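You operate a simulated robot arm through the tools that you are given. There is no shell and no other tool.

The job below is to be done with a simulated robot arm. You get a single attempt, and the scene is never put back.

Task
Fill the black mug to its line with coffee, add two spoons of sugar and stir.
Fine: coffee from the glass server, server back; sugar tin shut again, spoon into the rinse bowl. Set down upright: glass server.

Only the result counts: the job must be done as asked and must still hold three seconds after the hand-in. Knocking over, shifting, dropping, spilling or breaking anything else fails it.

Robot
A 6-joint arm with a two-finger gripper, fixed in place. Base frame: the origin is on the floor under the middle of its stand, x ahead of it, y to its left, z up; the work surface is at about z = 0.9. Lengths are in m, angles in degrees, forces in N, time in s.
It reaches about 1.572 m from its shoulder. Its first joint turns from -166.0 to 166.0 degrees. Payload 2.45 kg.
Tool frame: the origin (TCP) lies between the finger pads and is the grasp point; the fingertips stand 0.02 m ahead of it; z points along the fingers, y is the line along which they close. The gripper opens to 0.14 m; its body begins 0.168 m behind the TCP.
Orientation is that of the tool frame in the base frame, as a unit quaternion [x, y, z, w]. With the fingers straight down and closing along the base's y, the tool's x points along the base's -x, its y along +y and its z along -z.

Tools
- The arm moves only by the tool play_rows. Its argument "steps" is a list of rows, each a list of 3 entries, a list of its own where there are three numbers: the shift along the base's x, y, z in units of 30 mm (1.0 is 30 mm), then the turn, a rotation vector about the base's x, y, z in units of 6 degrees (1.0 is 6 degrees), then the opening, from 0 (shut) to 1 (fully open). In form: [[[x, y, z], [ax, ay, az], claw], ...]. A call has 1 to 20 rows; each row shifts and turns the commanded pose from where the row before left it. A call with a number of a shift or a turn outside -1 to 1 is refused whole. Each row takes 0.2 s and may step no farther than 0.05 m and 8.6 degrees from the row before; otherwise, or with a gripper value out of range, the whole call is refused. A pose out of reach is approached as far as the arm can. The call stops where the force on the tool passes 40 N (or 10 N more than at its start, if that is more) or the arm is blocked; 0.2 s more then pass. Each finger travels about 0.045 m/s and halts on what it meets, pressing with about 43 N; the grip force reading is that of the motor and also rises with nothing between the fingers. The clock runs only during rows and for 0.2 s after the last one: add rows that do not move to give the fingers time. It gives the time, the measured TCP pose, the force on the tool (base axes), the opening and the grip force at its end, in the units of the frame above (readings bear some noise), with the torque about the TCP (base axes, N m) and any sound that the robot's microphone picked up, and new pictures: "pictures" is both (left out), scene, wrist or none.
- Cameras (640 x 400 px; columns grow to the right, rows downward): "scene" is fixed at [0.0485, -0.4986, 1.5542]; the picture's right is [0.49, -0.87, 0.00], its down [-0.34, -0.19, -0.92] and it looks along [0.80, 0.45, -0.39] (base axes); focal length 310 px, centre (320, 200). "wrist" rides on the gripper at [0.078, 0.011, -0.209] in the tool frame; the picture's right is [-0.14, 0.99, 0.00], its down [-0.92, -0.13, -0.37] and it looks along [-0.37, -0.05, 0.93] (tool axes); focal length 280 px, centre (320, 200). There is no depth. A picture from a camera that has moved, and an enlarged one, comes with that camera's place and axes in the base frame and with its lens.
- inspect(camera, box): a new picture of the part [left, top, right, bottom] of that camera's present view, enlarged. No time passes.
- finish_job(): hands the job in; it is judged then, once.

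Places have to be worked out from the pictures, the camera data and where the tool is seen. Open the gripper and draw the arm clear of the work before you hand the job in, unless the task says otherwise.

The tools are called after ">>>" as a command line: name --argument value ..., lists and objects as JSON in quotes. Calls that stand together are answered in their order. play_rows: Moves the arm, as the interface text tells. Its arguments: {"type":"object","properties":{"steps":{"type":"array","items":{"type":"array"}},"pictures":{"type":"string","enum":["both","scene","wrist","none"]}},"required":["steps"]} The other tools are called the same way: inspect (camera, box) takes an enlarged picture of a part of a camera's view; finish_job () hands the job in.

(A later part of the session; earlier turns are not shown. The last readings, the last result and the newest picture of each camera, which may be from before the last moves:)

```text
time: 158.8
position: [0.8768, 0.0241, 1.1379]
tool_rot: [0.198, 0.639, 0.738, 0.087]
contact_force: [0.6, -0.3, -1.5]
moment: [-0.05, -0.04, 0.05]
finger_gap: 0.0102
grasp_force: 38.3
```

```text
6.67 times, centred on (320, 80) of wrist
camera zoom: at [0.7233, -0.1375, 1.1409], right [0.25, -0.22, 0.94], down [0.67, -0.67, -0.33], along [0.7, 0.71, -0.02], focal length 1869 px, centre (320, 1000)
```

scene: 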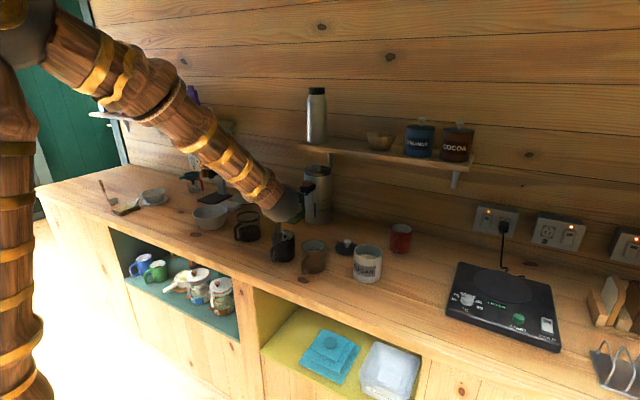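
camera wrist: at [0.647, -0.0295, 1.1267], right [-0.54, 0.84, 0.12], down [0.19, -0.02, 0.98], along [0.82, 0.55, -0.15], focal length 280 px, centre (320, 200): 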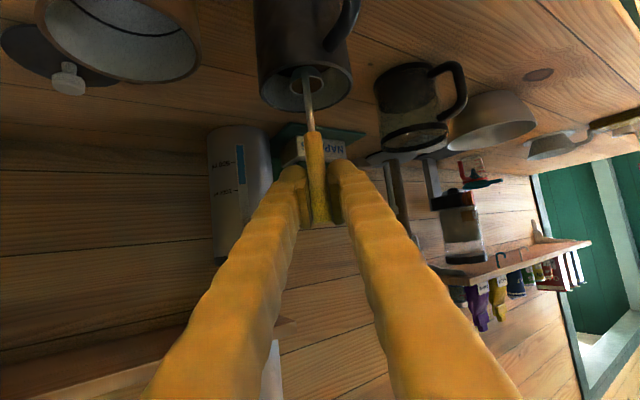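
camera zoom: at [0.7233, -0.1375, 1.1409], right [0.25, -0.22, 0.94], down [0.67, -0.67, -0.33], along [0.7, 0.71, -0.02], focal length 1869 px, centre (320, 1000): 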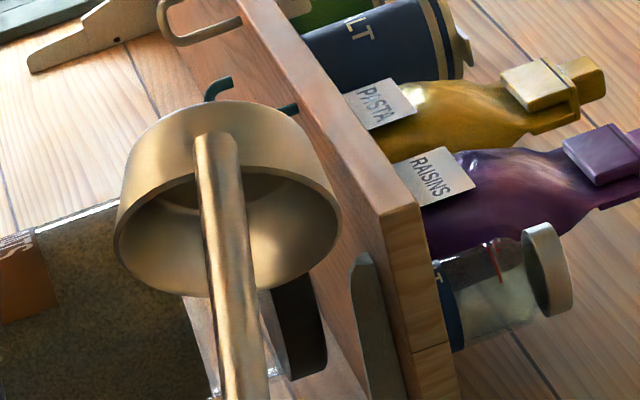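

>>> inspect --camera "scene" --box '[275, 234, 297, 246]'

```text
16.00 times, centred on (286, 240) of scene
camera zoom: at [0.0485, -0.4986, 1.5542], right [0.49, -0.87, 0.0], down [-0.34, -0.19, -0.92], along [0.8, 0.45, -0.39], focal length 4956 px, centre (864, -440)
```

zoom: 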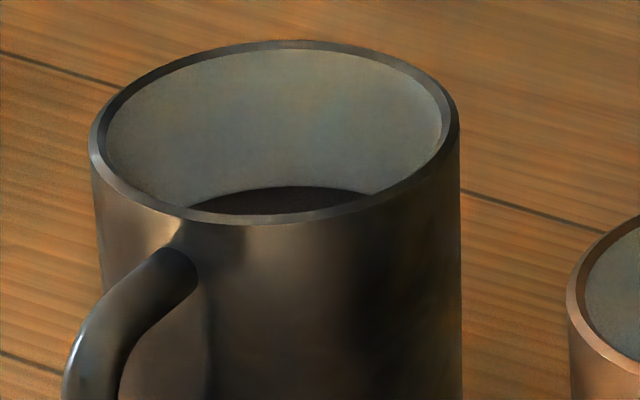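

The mug's coffee is right at the line and the spoon is empty. Next is the rinse bowl, the steel bowl at about (0.88, 0.53). I'll bring the spoon upright, rise, and pitch the gripper further down so it can yaw back without hitting the wrist alignment limit.

>>> play_rows --steps '[[[0, 0, 0.2], [-0.803, -0.596, 0], 0.0], [[0, 0, 0.2], [-0.803, -0.596, 0], 0.0], [[0, 0, 0.2], [-0.803, -0.596, 0], 0.0], [[0, 0, 0.2], [-0.803, -0.596, 0], 0.0], [[0, 0, 0.2], [-0.803, -0.596, 0], 0.0], [[0, 0, 0.2], [-0.803, -0.596, 0], 0.0], [[0, 0, 0.2], [-0.803, -0.596, 0], 0.0], [[0, 0, 0.2], [-0.803, -0.596, 0], 0.0], [[0, 0, 0.2], [-0.803, -0.596, 0], 0.0], [[0, 0, 0.2], [-0.803, -0.596, 0], 0.0], [[0, 0, 0.2], [-0.803, -0.596, 0], 0.0], [[0, 0, 0.2], [-0.803, -0.596, 0], 0.0], [[0, 0, 0.2], [-0.803, -0.596, 0], 0.0], [[0, 0, 0.2], [-0.803, -0.596, 0], 0.0], [[0, 0, 0.2], [-0.803, -0.596, 0], 0.0], [[0, 0, 0.2], [-0.803, -0.596, 0], 0.0], [[0, 0, 0.2], [-0.803, -0.596, 0], 0.0], [[0, 0, 0], [0, 0, 0], 0.0]]' --pictures "none"

>>> play_rows --steps '[[[-0.3, 0.4, 0], [-0.596, 0.803, 0], 0.0], [[-0.3, 0.4, 0], [-0.596, 0.803, 0], 0.0], [[-0.3, 0.4, 0], [-0.596, 0.803, 0], 0.0], [[-0.3, 0.4, 0], [-0.596, 0.803, 0], 0.0], [[-0.3, 0.4, 0], [-0.596, 0.803, 0], 0.0], [[0, 0, 0], [0, 0, 0], 0.0]]' --pictures "both"

```text
time: 162.6
position: [0.8785, 0.0235, 1.2393]
tool_rot: [-0.272, 0.822, 0.156, 0.475]
contact_force: [0.2, -0.3, -1.0]
moment: [-0.01, -0.02, 0.01]
finger_gap: 0.0102
grasp_force: 37.3
```

```text
time: 164.0
position: [0.8324, 0.084, 1.2397]
tool_rot: [-0.303, 0.917, 0.081, 0.245]
contact_force: [-0.3, 0.3, -1.7]
moment: [-0.02, -0.02, 0.01]
finger_gap: 0.0102
grasp_force: 37.0
camera wrist: at [0.6873, -0.0093, 1.3819], right [-0.49, 0.87, 0.07], down [0.57, 0.26, 0.78], along [0.66, 0.42, -0.62], focal length 280 px, centre (320, 200)
```

scene: 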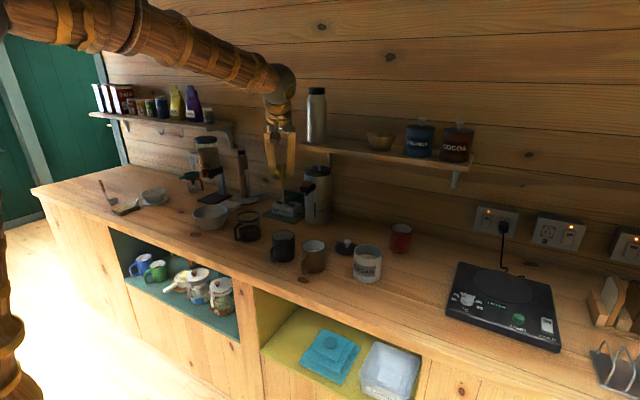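
wrist: 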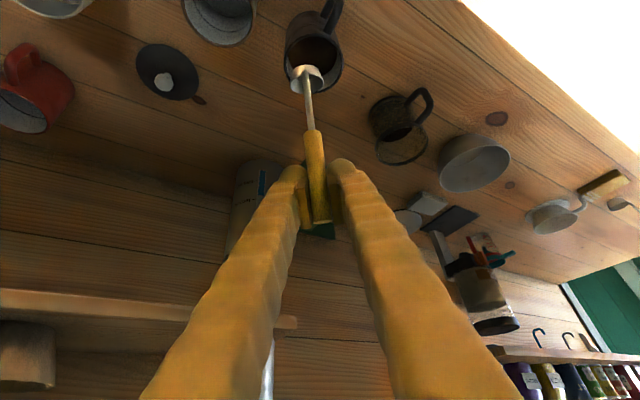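

The gripper is pitched 60° down and the spoon is still held. I'll yaw back to zero while moving toward the rinse bowl at a safe height.

>>> play_rows --steps '[[[-0.1, 0.9, 0], [0, 0, -1], 0.0], [[-0.1, 0.9, 0], [0, 0, -1], 0.0], [[-0.1, 0.9, 0], [0, 0, -1], 0.0], [[-0.1, 0.9, 0], [0, 0, -1], 0.0], [[-0.1, 0.9, 0], [0, 0, -1], 0.0], [[-0.1, 0.9, 0], [0, 0, -1], 0.0], [[-0.1, 0.9, 0], [0, 0, -0.1], 0.0], [[-0.1, 0.9, 0], [0, 0, 0], 0.0], [[0, 0.9, 0], [0, 0, 0], 0.0], [[0, 0.9, 0], [0, 0, 0], 0.0], [[0, 0.9, 0], [0, 0, 0], 0.0], [[0, 0.9, 0], [0, 0, 0], 0.0], [[0, 0.9, 0], [0, 0, 0], 0.0], [[0, 0.9, 0], [0, 0, 0], 0.0], [[0, 0.9, 0], [0, 0, 0], 0.0], [[0, 0.9, 0], [0, 0, 0], 0.0], [[0, 0, 0], [0, 0, 0], 0.0]]' --pictures "both"

```text
time: 167.6
position: [0.8075, 0.5158, 1.2394]
tool_rot: [-0.001, 0.966, 0.001, 0.258]
contact_force: [-0.4, -0.6, -1.5]
moment: [0.0, -0.04, -0.01]
finger_gap: 0.0101
grasp_force: 38.1
camera wrist: at [0.6348, 0.5273, 1.3821], right [0.12, 0.99, 0.07], down [0.61, -0.13, 0.78], along [0.78, -0.05, -0.62], focal length 280 px, centre (320, 200)
```

scene: 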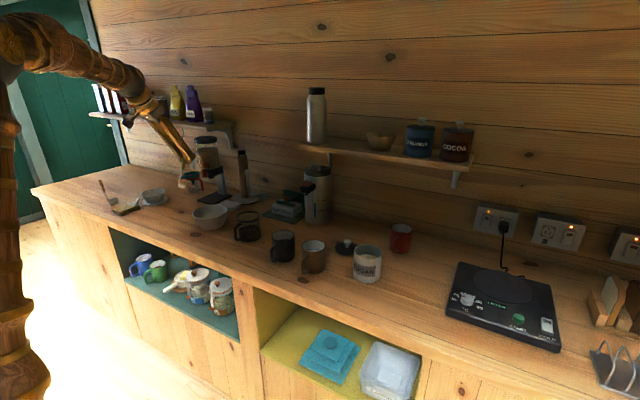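
wrist: 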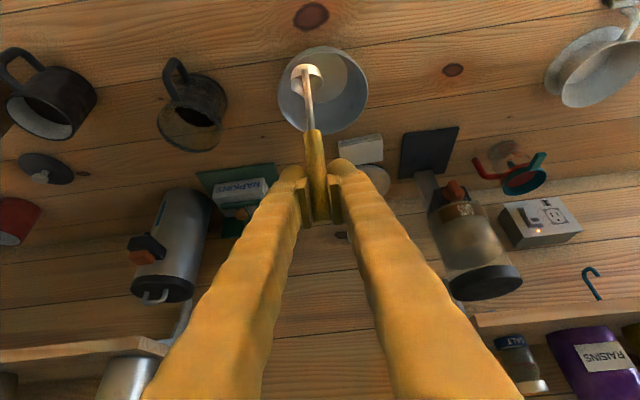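

The rinse bowl's centre is at about (0.873, 0.532). I'll pitch back up so the spoon hangs vertical and position it over the bowl.

>>> play_rows --steps '[[[0.27, 0.107, 0], [0, -1, 0], 0.0], [[0.27, 0.107, 0], [0, -1, 0], 0.0], [[0.27, 0.107, 0], [0, -1, 0], 0.0], [[0.27, 0.107, 0], [0, -1, 0], 0.0], [[0.27, 0.107, 0], [0, -1, 0], 0.0], [[0, 0, -0.6], [0, 0, 0], 0.0], [[0, 0, -0.7], [0, 0, 0], 0.0], [[0, 0, -0.7], [0, 0, 0], 0.0], [[0, 0, 0], [0, 0, 0], 0.0], [[0, 0, 0], [0, 0, 0], 0.0]]' --pictures "both"

>>> inspect --camera "scene" --box '[150, 150, 270, 250]'

>>> inspect --camera "wrist" --box '[220, 0, 440, 240]'

```text
time: 169.8
position: [0.8485, 0.5331, 1.1809]
tool_rot: [-0.001, 0.866, 0.0, 0.5]
contact_force: [0.6, -0.3, -1.9]
moment: [-0.02, -0.03, 0.03]
finger_gap: 0.0101
grasp_force: 37.5
camera wrist: at [0.6278, 0.5432, 1.217], right [0.07, 0.99, 0.12], down [0.14, -0.13, 0.98], along [0.99, -0.05, -0.15], focal length 280 px, centre (320, 200)
```

scene: 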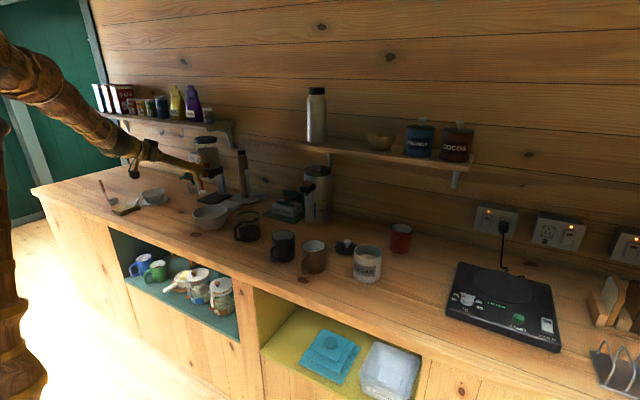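
wrist: 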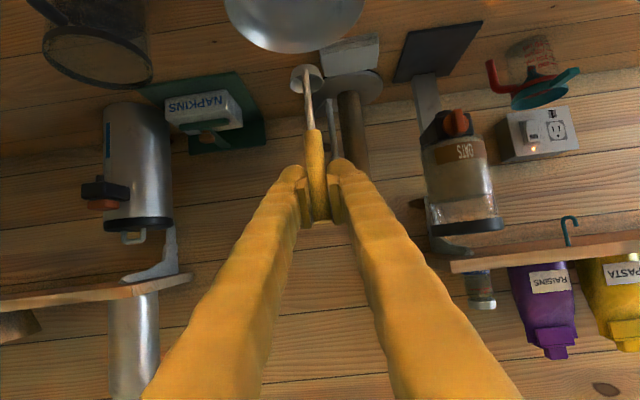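

```text
4.00 times, centred on (210, 200) of scene
camera zoom: at [0.0485, -0.4986, 1.5542], right [0.49, -0.87, 0.0], down [-0.34, -0.19, -0.92], along [0.8, 0.45, -0.39], focal length 1239 px, centre (760, 200)
```

zoom: 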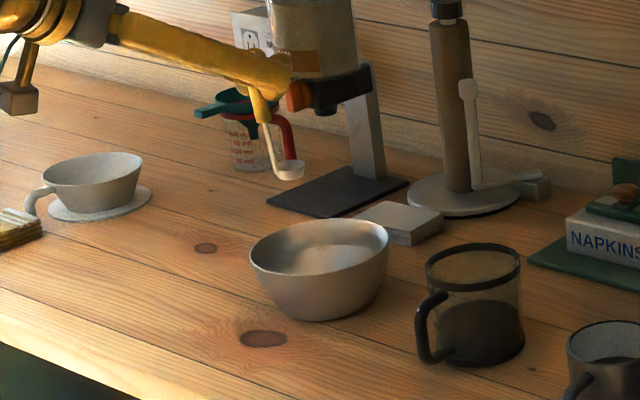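

```text
1.67 times, centred on (330, 120) of wrist
camera zoom: at [0.6278, 0.5432, 1.217], right [0.07, 0.99, 0.12], down [0.14, -0.13, 0.98], along [0.99, -0.05, -0.15], focal length 467 px, centre (303, 333)
```

zoom: 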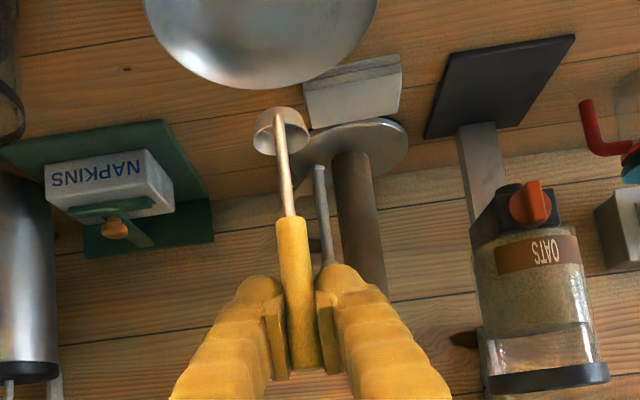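

The spoon hangs over the bowl's centre. I'll lower it into the bowl.

>>> play_rows --steps '[[[0, 0, -0.8], [0, 0, 0], 0.0], [[0, 0, -0.8], [0, 0, 0], 0.0], [[0, 0, -0.8], [0, 0, 0], 0.0], [[0, 0, -0.8], [0, 0, 0], 0.0], [[0, 0, -0.4], [0, 0, 0], 0.0], [[0, 0, 0], [0, 0, 0], 0.0]]' --pictures "none"

>>> inspect --camera "scene" --box '[160, 170, 260, 250]'

>>> inspect --camera "wrist" --box '[200, 0, 440, 240]'

```text
time: 171.2
position: [0.8492, 0.5322, 1.0727]
tool_rot: [0.0, 0.866, -0.001, 0.5]
contact_force: [0.8, 0.1, -2.4]
moment: [0.03, 0.0, 0.01]
finger_gap: 0.0101
grasp_force: 37.6
```

```text
5.00 times, centred on (210, 210) of scene
camera zoom: at [0.0485, -0.4986, 1.5542], right [0.49, -0.87, 0.0], down [-0.34, -0.19, -0.92], along [0.8, 0.45, -0.39], focal length 1549 px, centre (870, 150)
```

zoom: 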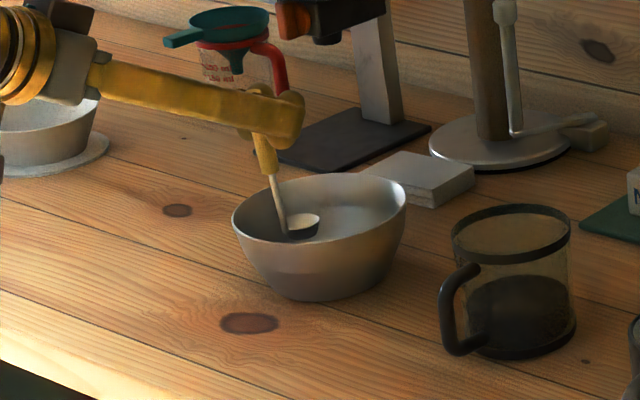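

```text
1.67 times, centred on (320, 120) of wrist
camera zoom: at [0.6282, 0.5429, 1.1092], right [0.07, 0.99, 0.12], down [0.14, -0.13, 0.98], along [0.99, -0.05, -0.15], focal length 467 px, centre (320, 333)
```

zoom: 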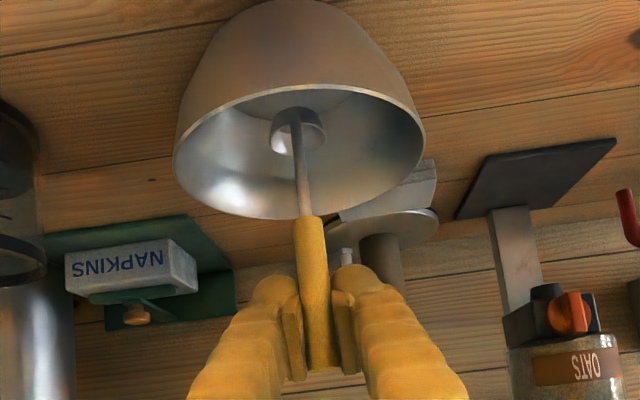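

The spoon is inside the bowl with clearance all round. I'll lower it gently until it touches the bottom.

>>> play_rows --steps '[[[0, 0, -0.4], [0, 0, 0], 0.0], [[0, 0, -0.4], [0, 0, 0], 0.0], [[0, 0, -0.3], [0, 0, 0], 0.0], [[0, 0, 0], [0, 0, 0], 0.0]]' --pictures "none"

>>> play_rows --steps '[[[0, 0, -0.1], [0, 0, 0], 0.0], [[0, 0, -0.1], [0, 0, 0], 0.0], [[0, 0, 0], [0, 0, 0], 0.0]]' --pictures "none"

>>> inspect --camera "scene" --box '[160, 170, 260, 250]'

```text
time: 172.2
position: [0.8489, 0.532, 1.0405]
tool_rot: [-0.001, 0.866, 0.0, 0.5]
contact_force: [0.2, 0.6, -0.2]
moment: [0.03, 0.02, -0.01]
finger_gap: 0.0099
grasp_force: 37.5
```

```text
time: 173.0
position: [0.8484, 0.5325, 1.0336]
tool_rot: [0.0, 0.866, 0.0, 0.5]
contact_force: [-0.4, -0.2, -1.0]
moment: [0.0, 0.01, 0.0]
finger_gap: 0.0102
grasp_force: 37.3
```

```text
5.00 times, centred on (210, 210) of scene
camera zoom: at [0.0485, -0.4986, 1.5542], right [0.49, -0.87, 0.0], down [-0.34, -0.19, -0.92], along [0.8, 0.45, -0.39], focal length 1549 px, centre (870, 150)
```

zoom: 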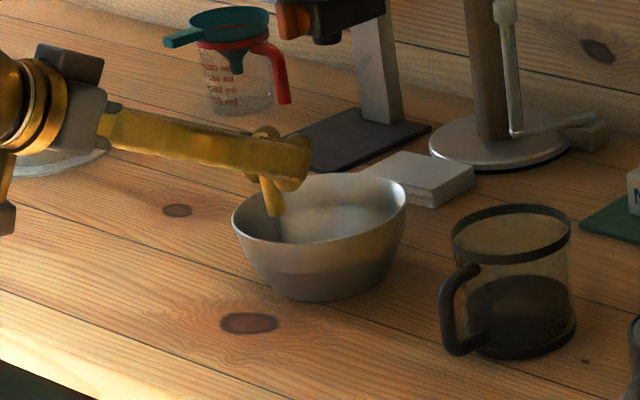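

>>> play_rows --steps '[[[0, 0, -0.12], [0, 0, 0], 0.0], [[0, 0, 0], [0, 0, 0], 0.0]]' --pictures "none"

>>> play_rows --steps '[[[0, 0, -0.1], [0, 0, 0], 0.0], [[0, 0, 0], [0, 0, 0], 0.0]]' --pictures "none"

```text
time: 173.6
position: [0.8486, 0.5315, 1.0309]
tool_rot: [0.0, 0.866, 0.0, 0.5]
contact_force: [-0.1, -0.6, -1.0]
moment: [-0.03, 0.02, 0.03]
finger_gap: 0.0102
grasp_force: 37.5
```

```text
time: 174.2
position: [0.8487, 0.5329, 1.0266]
tool_rot: [-0.001, 0.865, 0.0, 0.501]
contact_force: [-0.2, -0.2, -0.5]
moment: [0.06, -0.02, 0.01]
finger_gap: 0.0099
grasp_force: 37.1
```

>>> play_rows --steps '[[[0, 0, -0.08], [0, 0, 0], 0.0], [[0, 0, 0], [0, 0, 0], 0.0]]' --pictures "none"

>>> inspect --camera "wrist" --box '[200, 0, 440, 240]'

```text
time: 174.8
position: [0.8485, 0.533, 1.0259]
tool_rot: [0.0, 0.866, 0.0, 0.501]
contact_force: [-2.0, 0.7, 24.0]
moment: [0.02, -0.08, -0.02]
finger_gap: 0.0101
grasp_force: 37.0
```

```text
1.67 times, centred on (320, 120) of wrist
camera zoom: at [0.6283, 0.5435, 1.0624], right [0.07, 0.99, 0.12], down [0.14, -0.13, 0.98], along [0.99, -0.05, -0.15], focal length 467 px, centre (320, 333)
```

zoom: 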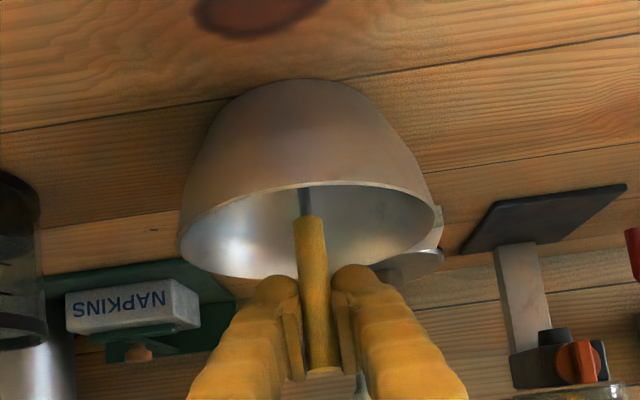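

The spoon has touched the bottom, at 24 N. I'll relieve the pressure and open the fingers gently.

>>> play_rows --steps '[[[0, 0, 0.06], [0, 0, 0], 0.0], [[0, 0, 0], [0, 0, 0], 0.0]]' --pictures "none"

>>> play_rows --steps '[[[0, 0, 0], [0, 0, 0], 0.1], [[0, 0, 0], [0, 0, 0], 0.15], [[0, 0, 0], [0, 0, 0], 0.2], [[0, 0, 0], [0, 0, 0], 0.3], [[0, 0, 0], [0, 0, 0], 0.3], [[0, 0, 0], [0, 0, 0], 0.3]]' --pictures "both"

>>> inspect --camera "wrist" --box '[200, 0, 440, 240]'

>>> inspect --camera "scene" --box '[160, 170, 260, 250]'

```text
time: 175.4
position: [0.8499, 0.5326, 1.0258]
tool_rot: [-0.001, 0.866, 0.001, 0.5]
contact_force: [2.3, 0.3, 16.5]
moment: [-0.01, -0.55, 0.01]
finger_gap: 0.0101
grasp_force: 37.6
```

```text
time: 176.8
position: [0.8493, 0.5329, 1.0266]
tool_rot: [0.0, 0.866, 0.001, 0.5]
contact_force: [0.6, 0.0, -0.1]
moment: [-0.02, -0.03, -0.03]
finger_gap: 0.042
grasp_force: 0.2
camera wrist: at [0.6284, 0.5435, 1.0627], right [0.07, 0.99, 0.12], down [0.14, -0.13, 0.98], along [0.99, -0.05, -0.15], focal length 280 px, centre (320, 200)
```

scene: 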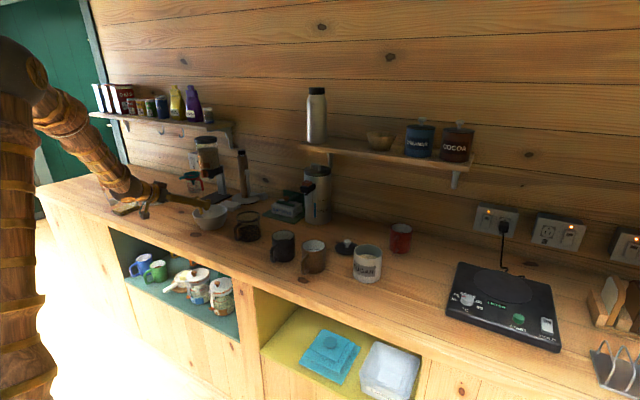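
wrist: 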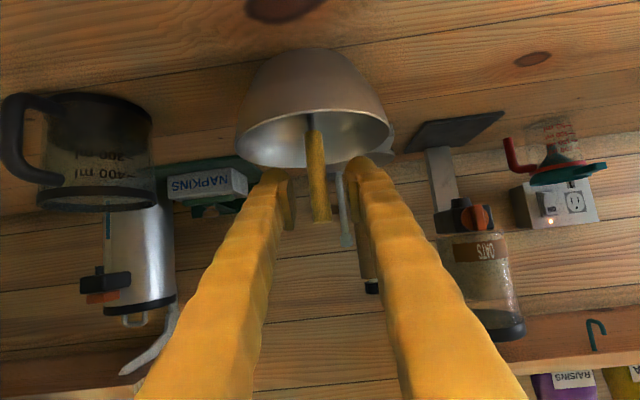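

```text
1.67 times, centred on (320, 120) of wrist
camera zoom: at [0.6284, 0.5435, 1.0627], right [0.07, 0.99, 0.12], down [0.14, -0.13, 0.98], along [0.99, -0.05, -0.15], focal length 467 px, centre (320, 333)
```

zoom: 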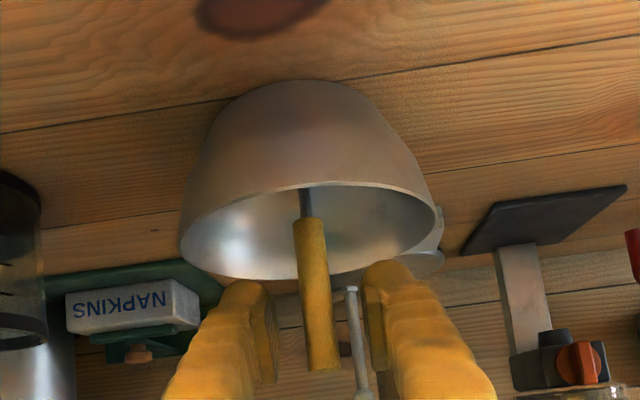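

```text
5.00 times, centred on (210, 210) of scene
camera zoom: at [0.0485, -0.4986, 1.5542], right [0.49, -0.87, 0.0], down [-0.34, -0.19, -0.92], along [0.8, 0.45, -0.39], focal length 1549 px, centre (870, 150)
```

zoom: 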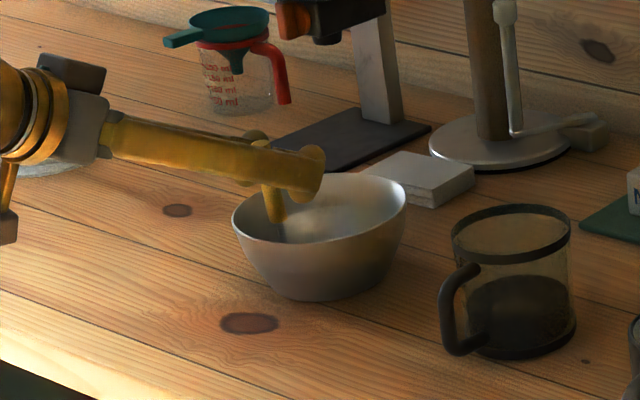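

The spoon stands by itself inside the bowl and the fingers are clear of it. I'll withdraw straight back.

>>> play_rows --steps '[[[-0.4, 0, 0.23], [0, 0, 0], 0.4], [[-0.9, 0, 0.52], [0, 0, 0], 0.45], [[-0.9, 0, 0.52], [0, 0, 0], 0.45], [[-0.9, 0, 0.52], [0, 0, 0], 0.45], [[-0.9, 0, 0.52], [0, 0, 0], 0.45], [[-0.5, 0, 0.9], [0, 0, 0], 0.45], [[0, 0, 1], [0, 0, 0], 0.45], [[0, 0, 1], [0, 0, 0], 0.45], [[0, 0, 0], [0, 0, 0], 0.45]]' --pictures "both"

>>> inspect --camera "scene" --box '[160, 170, 260, 250]'

```text
time: 178.8
position: [0.7121, 0.5323, 1.1827]
tool_rot: [0.001, 0.866, -0.001, 0.5]
contact_force: [-0.4, -0.1, -0.2]
moment: [0.0, -0.03, 0.02]
finger_gap: 0.0632
grasp_force: 0.1
camera wrist: at [0.4923, 0.5442, 1.2192], right [0.07, 0.99, 0.12], down [0.14, -0.13, 0.98], along [0.99, -0.05, -0.15], focal length 280 px, centre (320, 200)
```

scene: 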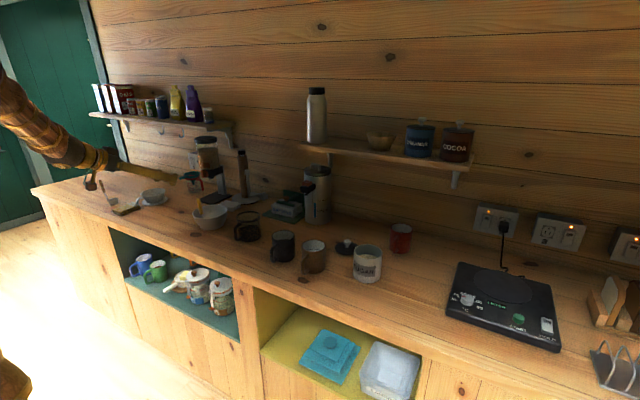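
wrist: 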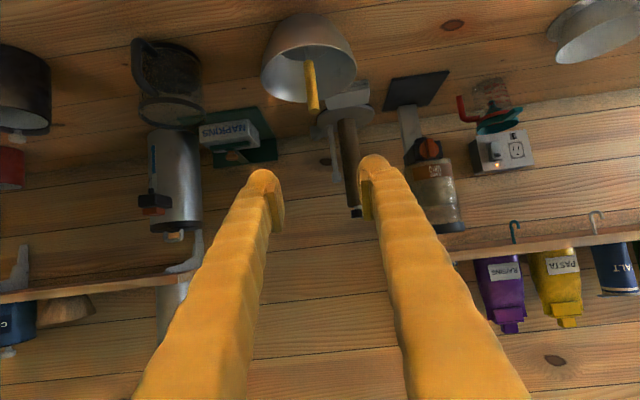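

```text
5.00 times, centred on (210, 210) of scene
camera zoom: at [0.0485, -0.4986, 1.5542], right [0.49, -0.87, 0.0], down [-0.34, -0.19, -0.92], along [0.8, 0.45, -0.39], focal length 1549 px, centre (870, 150)
```

zoom: 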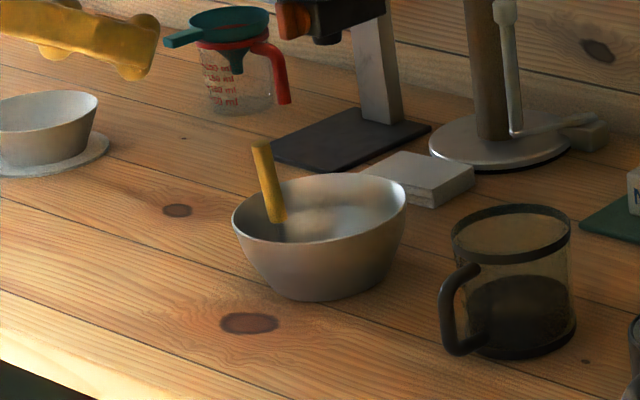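

The spoon rests in the rinse bowl. Next is the lid: I'll rotate to fingers-down and travel toward it at a safe height.

>>> play_rows --steps '[[[0, -0.9, 0.3], [0, 1, 0], 0.45], [[0, -0.9, 0.3], [0, 1, 0], 0.45], [[0, -0.9, 0.3], [0, 1, 0], 0.45], [[0, -0.9, 0.3], [0, 1, 0], 0.45], [[0, -0.9, 0], [0, 1, 0], 0.45], [[0, -0.9, 0], [0, 1, 0], 0.45], [[0, -0.9, 0], [0, 1, 0], 0.45], [[0, -0.9, 0], [0, 1, 0], 0.45], [[0, -0.9, 0], [0, 1, 0], 0.45], [[0, -0.9, 0], [0, 1, 0], 0.45], [[0.2, -1, 0], [0, 0, 0], 0.45], [[0.2, -1, 0], [0, 0, 0], 0.45], [[0.2, -1, 0], [0, 0, 0], 0.45], [[0.2, -1, 0], [0, 0, 0], 0.45], [[0.2, -1, 0], [0, 0, 0], 0.45], [[0.2, -1, 0], [0, 0, 0], 0.45], [[0.2, -1, 0], [0, 0, 0], 0.45], [[0.2, -1, 0], [0, 0, 0], 0.45], [[0.2, -1, 0], [0, 0, 0], 0.45], [[0.2, -1, 0], [0, 0, 0], 0.45]]' --pictures "none"

>>> play_rows --steps '[[[0.6, -0.5, 0], [0, 0, 0], 0.45], [[0.8, -0.5, 0], [0, 0, 0], 0.45], [[0.8, -0.3, 0], [0, 0, 0], 0.45], [[0.8, 0, 0], [0, 0, 0], 0.45], [[0.8, 0, -0.3], [0, 0, 0], 0.45], [[0.8, 0, -0.5], [0, 0, 0], 0.45], [[0.8, 0, -0.5], [0, 0, 0], 0.45], [[0, 0, 0], [0, 0, 0], 0.45], [[0, 0, 0], [0, 0, 0], 0.45]]' --pictures "both"

```text
time: 183.0
position: [0.7735, -0.0379, 1.2202]
tool_rot: [0.0, 1.0, 0.0, 0.0]
contact_force: [-1.0, 0.5, -0.7]
moment: [-0.02, 0.0, -0.02]
finger_gap: 0.0631
grasp_force: 0.0
```

```text
time: 185.0
position: [0.9362, -0.0752, 1.1796]
tool_rot: [0.0, 1.0, -0.001, 0.001]
contact_force: [0.5, 0.3, 0.1]
moment: [0.01, 0.04, 0.0]
finger_gap: 0.063
grasp_force: 0.1
camera wrist: at [0.8576, -0.0655, 1.3881], right [0.14, 0.99, 0.0], down [0.92, -0.13, 0.37], along [0.36, -0.05, -0.93], focal length 280 px, centre (320, 200)
```

scene: 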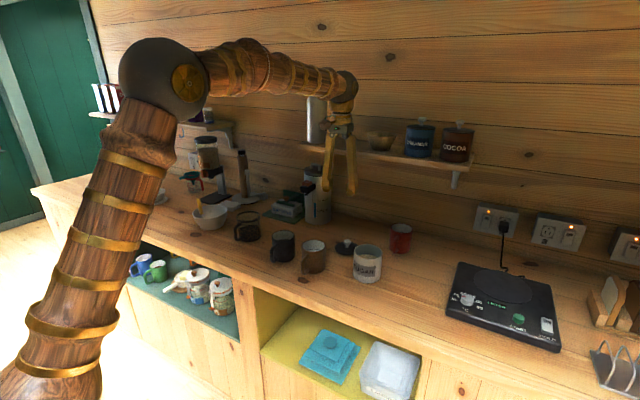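
wrist: 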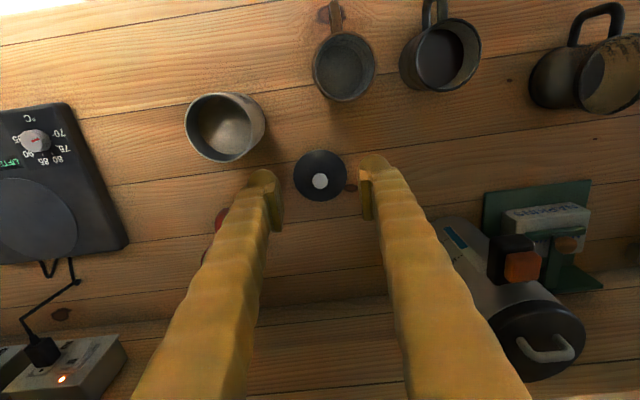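

The lid's knob is where I left it, at about (0.998, -0.085). I'll move above it, check, and descend.

>>> play_rows --steps '[[[0.7, -0.11, 0], [0, 0, 0], 0.45], [[0.7, -0.11, 0], [0, 0, 0], 0.45], [[0.69, -0.12, 0], [0, 0, 0], 0.45], [[0, 0, -0.8], [0, 0, 0], 0.45], [[0, 0, -0.8], [0, 0, 0], 0.45], [[0, 0, -0.8], [0, 0, 0], 0.45], [[0, 0, -0.8], [0, 0, 0], 0.45], [[0, 0, -0.8], [0, 0, 0], 0.45], [[0, 0, -0.8], [0, 0, 0], 0.45], [[0, 0, 0], [0, 0, 0], 0.45], [[0, 0, 0], [0, 0, 0], 0.45]]' --pictures "both"

>>> inspect --camera "wrist" --box '[220, 120, 420, 280]'

```text
time: 187.4
position: [0.9987, -0.0871, 1.0343]
tool_rot: [0.0, 1.0, 0.0, 0.0]
contact_force: [0.1, 0.1, -0.5]
moment: [-0.02, 0.03, 0.01]
finger_gap: 0.063
grasp_force: 0.1
camera wrist: at [0.9204, -0.0758, 1.2436], right [0.14, 0.99, 0.0], down [0.92, -0.13, 0.37], along [0.36, -0.05, -0.93], focal length 280 px, centre (320, 200)
```

scene: 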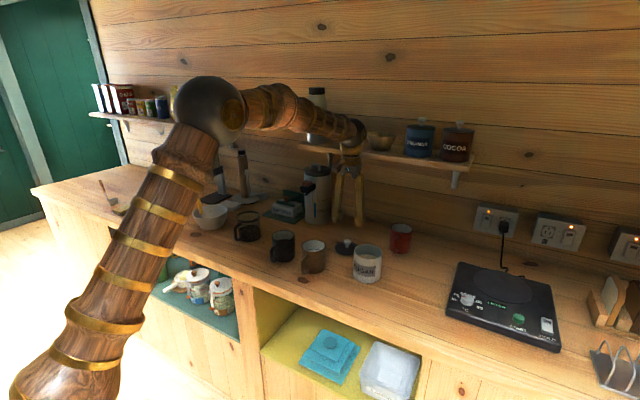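
wrist: 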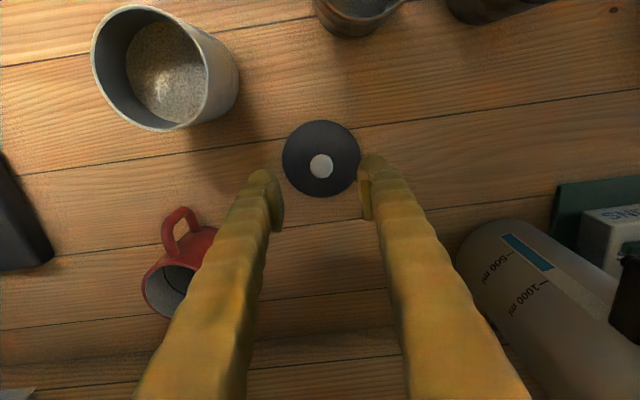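

```text
2.50 times, centred on (320, 200) of wrist
camera zoom: at [0.9204, -0.0758, 1.2436], right [0.14, 0.99, 0.0], down [0.92, -0.13, 0.37], along [0.36, -0.05, -0.93], focal length 701 px, centre (320, 200)
```

zoom: 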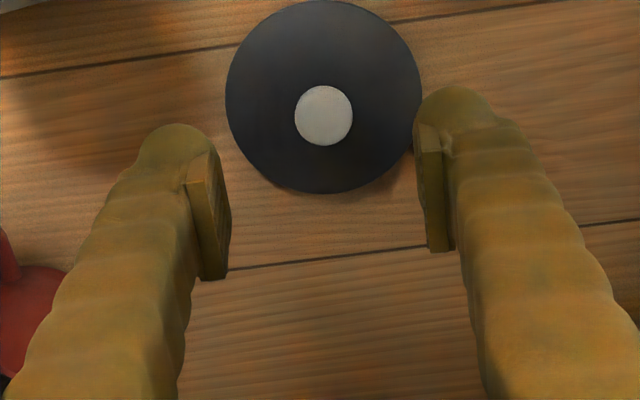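

The knob sits within 2–3 mm of the finger midline. I'll descend around it and close.

>>> play_rows --steps '[[[-0.02, 0.08, -0.8], [0, 0, 0], 0.45], [[0, 0, -0.8], [0, 0, 0], 0.45], [[0, 0, -0.8], [0, 0, 0], 0.45], [[0, 0, -0.5], [0, 0, 0], 0.45], [[0, 0, 0], [0, 0, 0], 0.45], [[0, 0, 0], [0, 0, 0], 0.2], [[0, 0, 0], [0, 0, 0], 0.1], [[0, 0, 0], [0, 0, 0], 0.1], [[0, 0, 0], [0, 0, 0], 0.1], [[0, 0, 0], [0, 0, 0], 0.1]]' --pictures "none"

>>> inspect --camera "scene" --box '[310, 200, 400, 280]'

>>> inspect --camera "wrist" --box '[220, 100, 420, 260]'

```text
time: 189.6
position: [0.9987, -0.0837, 0.9492]
tool_rot: [0.0, 1.0, 0.0, 0.0]
contact_force: [0.8, -0.5, 0.3]
moment: [0.0, 0.0, 0.0]
finger_gap: 0.0224
grasp_force: 43.0
```

```text
5.00 times, centred on (355, 240) of scene
camera zoom: at [0.0485, -0.4986, 1.5542], right [0.49, -0.87, 0.0], down [-0.34, -0.19, -0.92], along [0.8, 0.45, -0.39], focal length 1549 px, centre (145, 0)
```

zoom: 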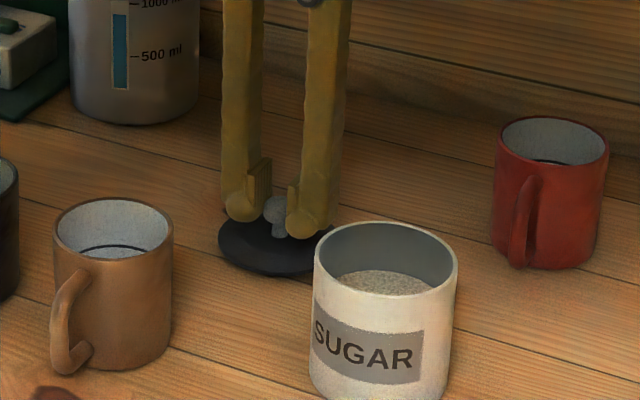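

```text
2.50 times, centred on (320, 180) of wrist
camera zoom: at [0.9194, -0.0733, 1.157], right [0.14, 0.99, 0.0], down [0.92, -0.13, 0.37], along [0.36, -0.05, -0.93], focal length 701 px, centre (320, 250)
```

zoom: 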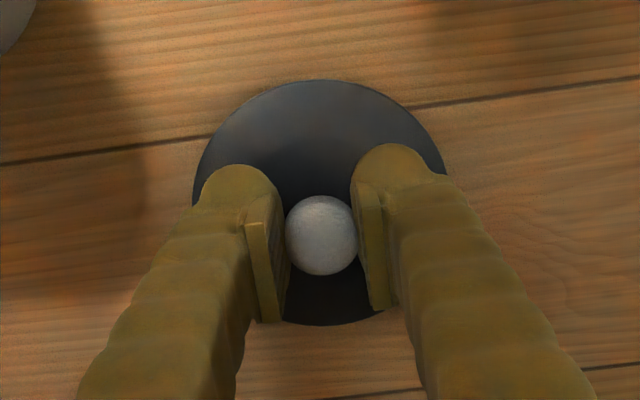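

The lid is gripped about 5 mm higher on the knob than before. I'll lift it and carry it over the tin at (0.888, -0.210).

>>> play_rows --steps '[[[0, 0, 0.3], [0, 0, 0], 0.1], [[0, 0, 0.8], [0, 0, 0], 0.1], [[0, 0, 1], [0, 0, 0], 0.1], [[0, 0, 1], [0, 0, 0], 0.1], [[0, 0, 1], [0, 0, 0], 0.1], [[0, 0, 1], [0, 0, 0], 0.1], [[0, 0, 0.9], [0, 0, 0], 0.1], [[-0.61, -0.7, 0], [0, 0, 0], 0.1], [[-0.61, -0.7, 0], [0, 0, 0], 0.1], [[-0.61, -0.7, 0], [0, 0, 0], 0.1], [[-0.61, -0.7, 0], [0, 0, 0], 0.1], [[-0.61, -0.7, 0], [0, 0, 0], 0.1], [[-0.61, -0.7, 0], [0, 0, 0], 0.1], [[0, 0, 0], [0, 0, 0], 0.1], [[0, 0, 0], [0, 0, 0], 0.1]]' --pictures "both"

>>> inspect --camera "scene" --box '[320, 190, 420, 290]'

>>> inspect --camera "wrist" --box '[220, 60, 420, 260]'

```text
time: 192.8
position: [0.8884, -0.2106, 1.1278]
tool_rot: [0.0, 1.0, 0.001, 0.001]
contact_force: [0.5, 0.6, 0.2]
moment: [-0.02, 0.03, 0.0]
finger_gap: 0.0222
grasp_force: 43.2
camera wrist: at [0.8099, -0.1992, 1.3372], right [0.14, 0.99, 0.0], down [0.92, -0.13, 0.37], along [0.36, -0.05, -0.93], focal length 280 px, centre (320, 200)
```

scene: 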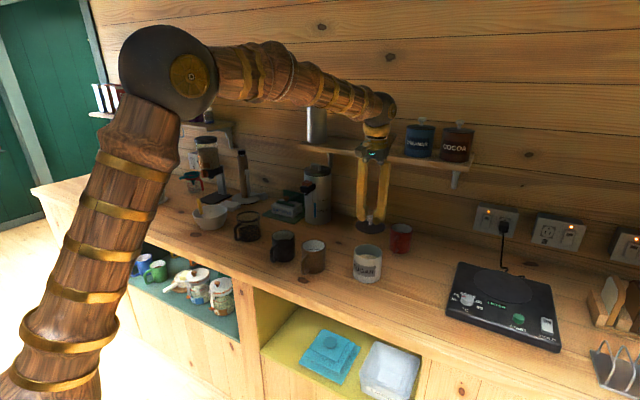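
wrist: 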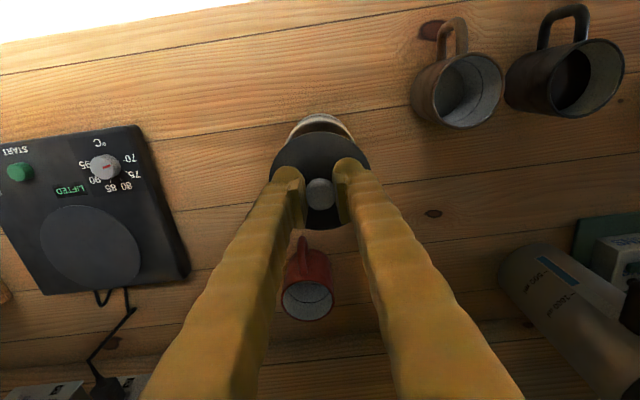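

```text
4.00 times, centred on (370, 240) of scene
camera zoom: at [0.0485, -0.4986, 1.5542], right [0.49, -0.87, 0.0], down [-0.34, -0.19, -0.92], along [0.8, 0.45, -0.39], focal length 1239 px, centre (120, 40)
```

zoom: 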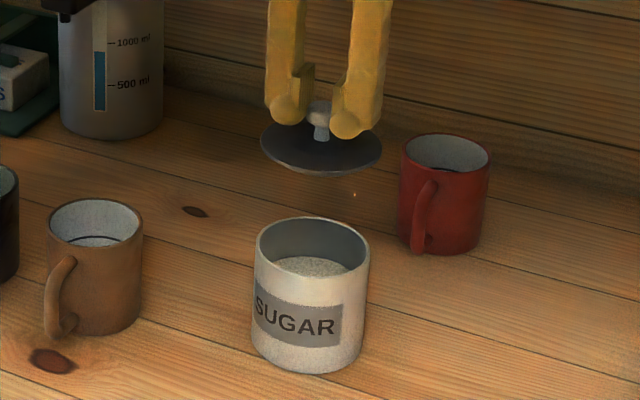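

```text
2.00 times, centred on (320, 160) of wrist
camera zoom: at [0.8099, -0.1992, 1.3372], right [0.14, 0.99, 0.0], down [0.92, -0.13, 0.37], along [0.36, -0.05, -0.93], focal length 561 px, centre (320, 280)
```

zoom: 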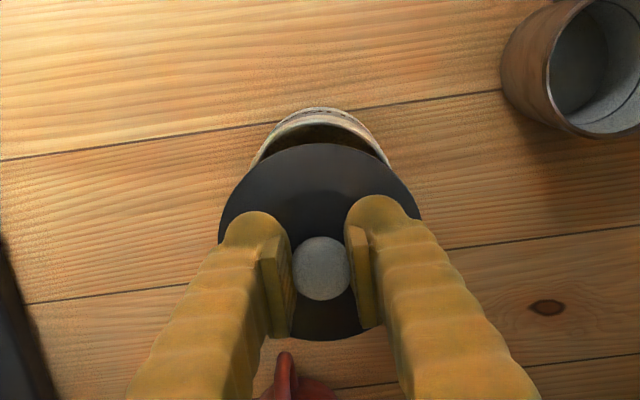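

The lid is aligned over the tin by the recorded offsets. I'll descend to just above the rim.

>>> play_rows --steps '[[[0, 0, -0.8], [0, 0, 0], 0.1], [[0, 0, -0.8], [0, 0, 0], 0.1], [[0, 0, -0.5], [0, 0, 0], 0.1], [[0, 0, -0.3], [0, 0, 0], 0.1], [[0, 0, 0], [0, 0, 0], 0.1]]' --pictures "none"

>>> inspect --camera "scene" --box '[335, 215, 405, 285]'

>>> inspect --camera "wrist" --box '[220, 60, 420, 260]'

```text
time: 194.0
position: [0.8892, -0.2102, 1.0567]
tool_rot: [0.0, 1.0, -0.001, 0.0]
contact_force: [-0.3, 0.0, -0.4]
moment: [-0.01, -0.02, 0.0]
finger_gap: 0.022
grasp_force: 43.2
```

```text
5.71 times, centred on (370, 250) of scene
camera zoom: at [0.0485, -0.4986, 1.5542], right [0.49, -0.87, 0.0], down [-0.34, -0.19, -0.92], along [0.8, 0.45, -0.39], focal length 1770 px, centre (34, -86)
```

zoom: 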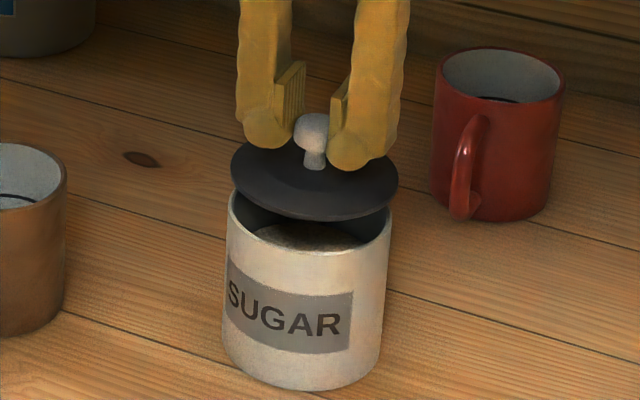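

```text
2.00 times, centred on (320, 160) of wrist
camera zoom: at [0.8103, -0.1993, 1.2656], right [0.14, 0.99, 0.0], down [0.92, -0.13, 0.37], along [0.36, -0.05, -0.93], focal length 561 px, centre (320, 280)
```

zoom: 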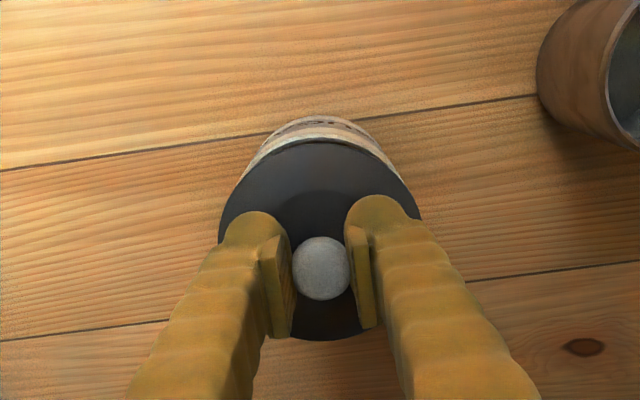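

The lid is aligned to about 1 mm over the rim. I'll lower in small steps, watching the force and listening for the snap.

>>> play_rows --steps '[[[0, 0, -0.15], [0, 0, 0], 0.1], [[0, 0, -0.1], [0, 0, 0], 0.1], [[0, 0, 0], [0, 0, 0], 0.1]]' --pictures "none"

>>> play_rows --steps '[[[0, 0, -0.1], [0, 0, 0], 0.1], [[0, 0, -0.07], [0, 0, 0], 0.1], [[0, 0, 0], [0, 0, 0], 0.1]]' --pictures "none"

```text
time: 194.8
position: [0.8879, -0.2099, 1.0501]
tool_rot: [0.0, 1.0, 0.0, 0.0]
contact_force: [0.2, -0.4, -0.5]
moment: [-0.02, -0.01, 0.02]
finger_gap: 0.0218
grasp_force: 43.1
```

```text
time: 195.6
position: [0.8885, -0.2094, 1.0451]
tool_rot: [0.0, 1.0, 0.0, 0.0]
contact_force: [-0.2, 0.4, 0.1]
moment: [0.02, -0.01, -0.01]
finger_gap: 0.0219
grasp_force: 43.1
```

>>> play_rows --steps '[[[0, 0, -0.08], [0, 0, 0], 0.1], [[0, 0, 0], [0, 0, 0], 0.1]]' --pictures "none"

>>> play_rows --steps '[[[0, 0, -0.08], [0, 0, 0], 0.1], [[0, 0, 0], [0, 0, 0], 0.1]]' --pictures "none"

>>> inspect --camera "scene" --box '[335, 215, 405, 285]'

```text
time: 196.2
position: [0.8888, -0.2099, 1.0422]
tool_rot: [0.0, 1.0, 0.001, 0.001]
contact_force: [0.1, -0.4, -0.1]
moment: [0.02, 0.0, 0.01]
finger_gap: 0.022
grasp_force: 43.0
```

```text
time: 196.8
position: [0.8883, -0.21, 1.0394]
tool_rot: [0.0, 1.0, 0.0, 0.0]
contact_force: [1.4, -0.6, -0.1]
moment: [-0.01, 0.03, 0.0]
finger_gap: 0.0221
grasp_force: 42.7
```

```text
5.71 times, centred on (370, 250) of scene
camera zoom: at [0.0485, -0.4986, 1.5542], right [0.49, -0.87, 0.0], down [-0.34, -0.19, -0.92], along [0.8, 0.45, -0.39], focal length 1770 px, centre (34, -86)
```

zoom: 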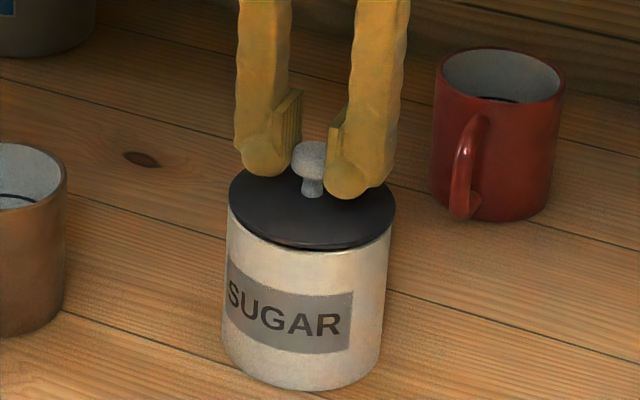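

>>> play_rows --steps '[[[0, 0, -0.08], [0, 0, 0], 0.1], [[0, 0, 0], [0, 0, 0], 0.1]]' --pictures "none"

>>> play_rows --steps '[[[0, 0, -0.08], [0, 0, 0], 0.1], [[0, 0, 0], [0, 0, 0], 0.1]]' --pictures "none"

>>> inspect --camera "scene" --box '[335, 215, 405, 285]'

```text
time: 197.4
position: [0.8885, -0.2096, 1.0368]
tool_rot: [0.0, 1.0, 0.0, 0.0]
contact_force: [-0.5, -0.3, 0.6]
moment: [0.03, -0.01, 0.03]
finger_gap: 0.0222
grasp_force: 42.9
```

```text
time: 198.0
position: [0.8884, -0.2103, 1.0353]
tool_rot: [0.0, 1.0, 0.0, 0.0]
contact_force: [-2.2, 0.7, 12.4]
moment: [0.01, -0.39, -0.02]
finger_gap: 0.0223
grasp_force: 43.1
```

```text
5.71 times, centred on (370, 250) of scene
camera zoom: at [0.0485, -0.4986, 1.5542], right [0.49, -0.87, 0.0], down [-0.34, -0.19, -0.92], along [0.8, 0.45, -0.39], focal length 1770 px, centre (34, -86)
```

zoom: 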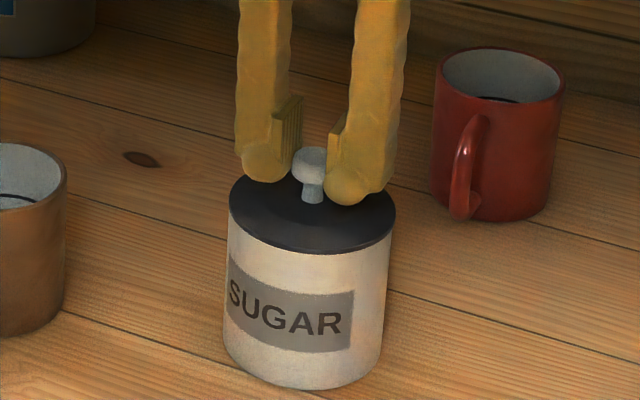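

The lid is in contact at 12 N but hasn't snapped yet. I'll press a little further.

>>> play_rows --steps '[[[0, 0, -0.05], [0, 0, 0], 0.1], [[0, 0, 0], [0, 0, 0], 0.1]]' --pictures "none"

>>> play_rows --steps '[[[0, 0, -0.05], [0, 0, 0], 0.1], [[0, 0, 0], [0, 0, 0], 0.1]]' --pictures "none"

```text
time: 198.6
position: [0.8874, -0.2105, 1.0339]
tool_rot: [0.0, 1.0, 0.0, 0.001]
contact_force: [-5.2, 0.8, 39.8]
moment: [0.0, -0.07, 0.0]
finger_gap: 0.022
grasp_force: 43.1
```

```text
time: 199.0
position: [0.8887, -0.2098, 1.0349]
tool_rot: [0.0, 1.0, -0.001, 0.001]
contact_force: [-1.8, -1.0, 7.3]
moment: [-0.02, -0.06, 0.02]
finger_gap: 0.0219
grasp_force: 42.8
stopped in row 1: the force on the tool passed its limit at 51 N (the readings are from after the stop); the commanded pose is now the measured one
```

The press peaked at 51 N and the lid sits at its original seated height. I'll test gently whether it has latched by lifting about 1 mm and reading the force.

>>> play_rows --steps '[[[0, 0, 0.03], [0, 0, 0], 0.1], [[0, 0, 0], [0, 0, 0], 0.1]]' --pictures "none"

>>> play_rows --steps '[[[0, 0, 0.03], [0, 0, 0], 0.1], [[0, 0, 0], [0, 0, 0], 0.1]]' --pictures "none"

```text
time: 199.6
position: [0.8873, -0.2104, 1.0352]
tool_rot: [0.0, 1.0, 0.0, 0.001]
contact_force: [0.9, 0.6, 0.6]
moment: [0.02, -0.05, 0.0]
finger_gap: 0.0223
grasp_force: 42.9
```

```text
time: 200.2
position: [0.8884, -0.2113, 1.036]
tool_rot: [0.0, 1.0, 0.0, 0.001]
contact_force: [0.7, -0.6, -1.2]
moment: [0.0, 0.02, -0.01]
finger_gap: 0.0221
grasp_force: 43.0
```

>>> play_rows --steps '[[[0, 0, 0.03], [0, 0, 0], 0.1], [[0, 0, 0], [0, 0, 0], 0.1]]' --pictures "none"

>>> inspect --camera "scene" --box '[350, 235, 390, 265]'

```text
time: 200.8
position: [0.8897, -0.2112, 1.0375]
tool_rot: [0.0, 1.0, 0.0, 0.001]
contact_force: [0.0, -1.0, -0.1]
moment: [0.02, 0.0, 0.01]
finger_gap: 0.0221
grasp_force: 43.1
```

```text
13.33 times, centred on (370, 250) of scene
camera zoom: at [0.0485, -0.4986, 1.5542], right [0.49, -0.87, 0.0], down [-0.34, -0.19, -0.92], along [0.8, 0.45, -0.39], focal length 4130 px, centre (-347, -467)
```

zoom: 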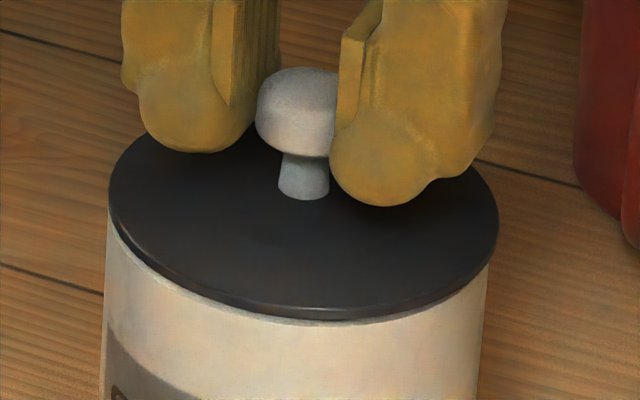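

The lid lifts freely, so it isn't latched. The first-contact torque suggested contact at the +x edge, so I'll shift about 1.5 mm toward -x and 1 mm toward +y and press again.

>>> play_rows --steps '[[[-0.05, 0.03, 0.1], [0, 0, 0], 0.1], [[0, 0, 0], [0, 0, 0], 0.1]]' --pictures "none"

>>> inspect --camera "scene" --box '[350, 235, 390, 265]'

>>> play_rows --steps '[[[0, 0, -0.1], [0, 0, 0], 0.1], [[0, 0, -0.08], [0, 0, 0], 0.1], [[0, 0, 0], [0, 0, 0], 0.1]]' --pictures "none"

```text
time: 201.4
position: [0.8874, -0.2088, 1.0405]
tool_rot: [0.001, 1.0, 0.0, 0.0]
contact_force: [0.6, 0.1, -0.1]
moment: [-0.04, 0.01, 0.01]
finger_gap: 0.0221
grasp_force: 42.9
```

```text
13.33 times, centred on (370, 250) of scene
camera zoom: at [0.0485, -0.4986, 1.5542], right [0.49, -0.87, 0.0], down [-0.34, -0.19, -0.92], along [0.8, 0.45, -0.39], focal length 4130 px, centre (-347, -467)
```

zoom: 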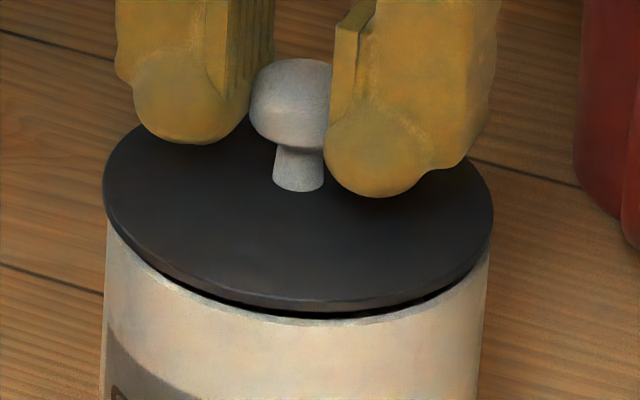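

```text
time: 202.2
position: [0.8883, -0.2103, 1.0337]
tool_rot: [-0.001, 1.0, -0.001, 0.001]
contact_force: [0.2, -0.6, 3.1]
moment: [-0.02, -0.01, -0.03]
finger_gap: 0.0219
grasp_force: 42.8
```

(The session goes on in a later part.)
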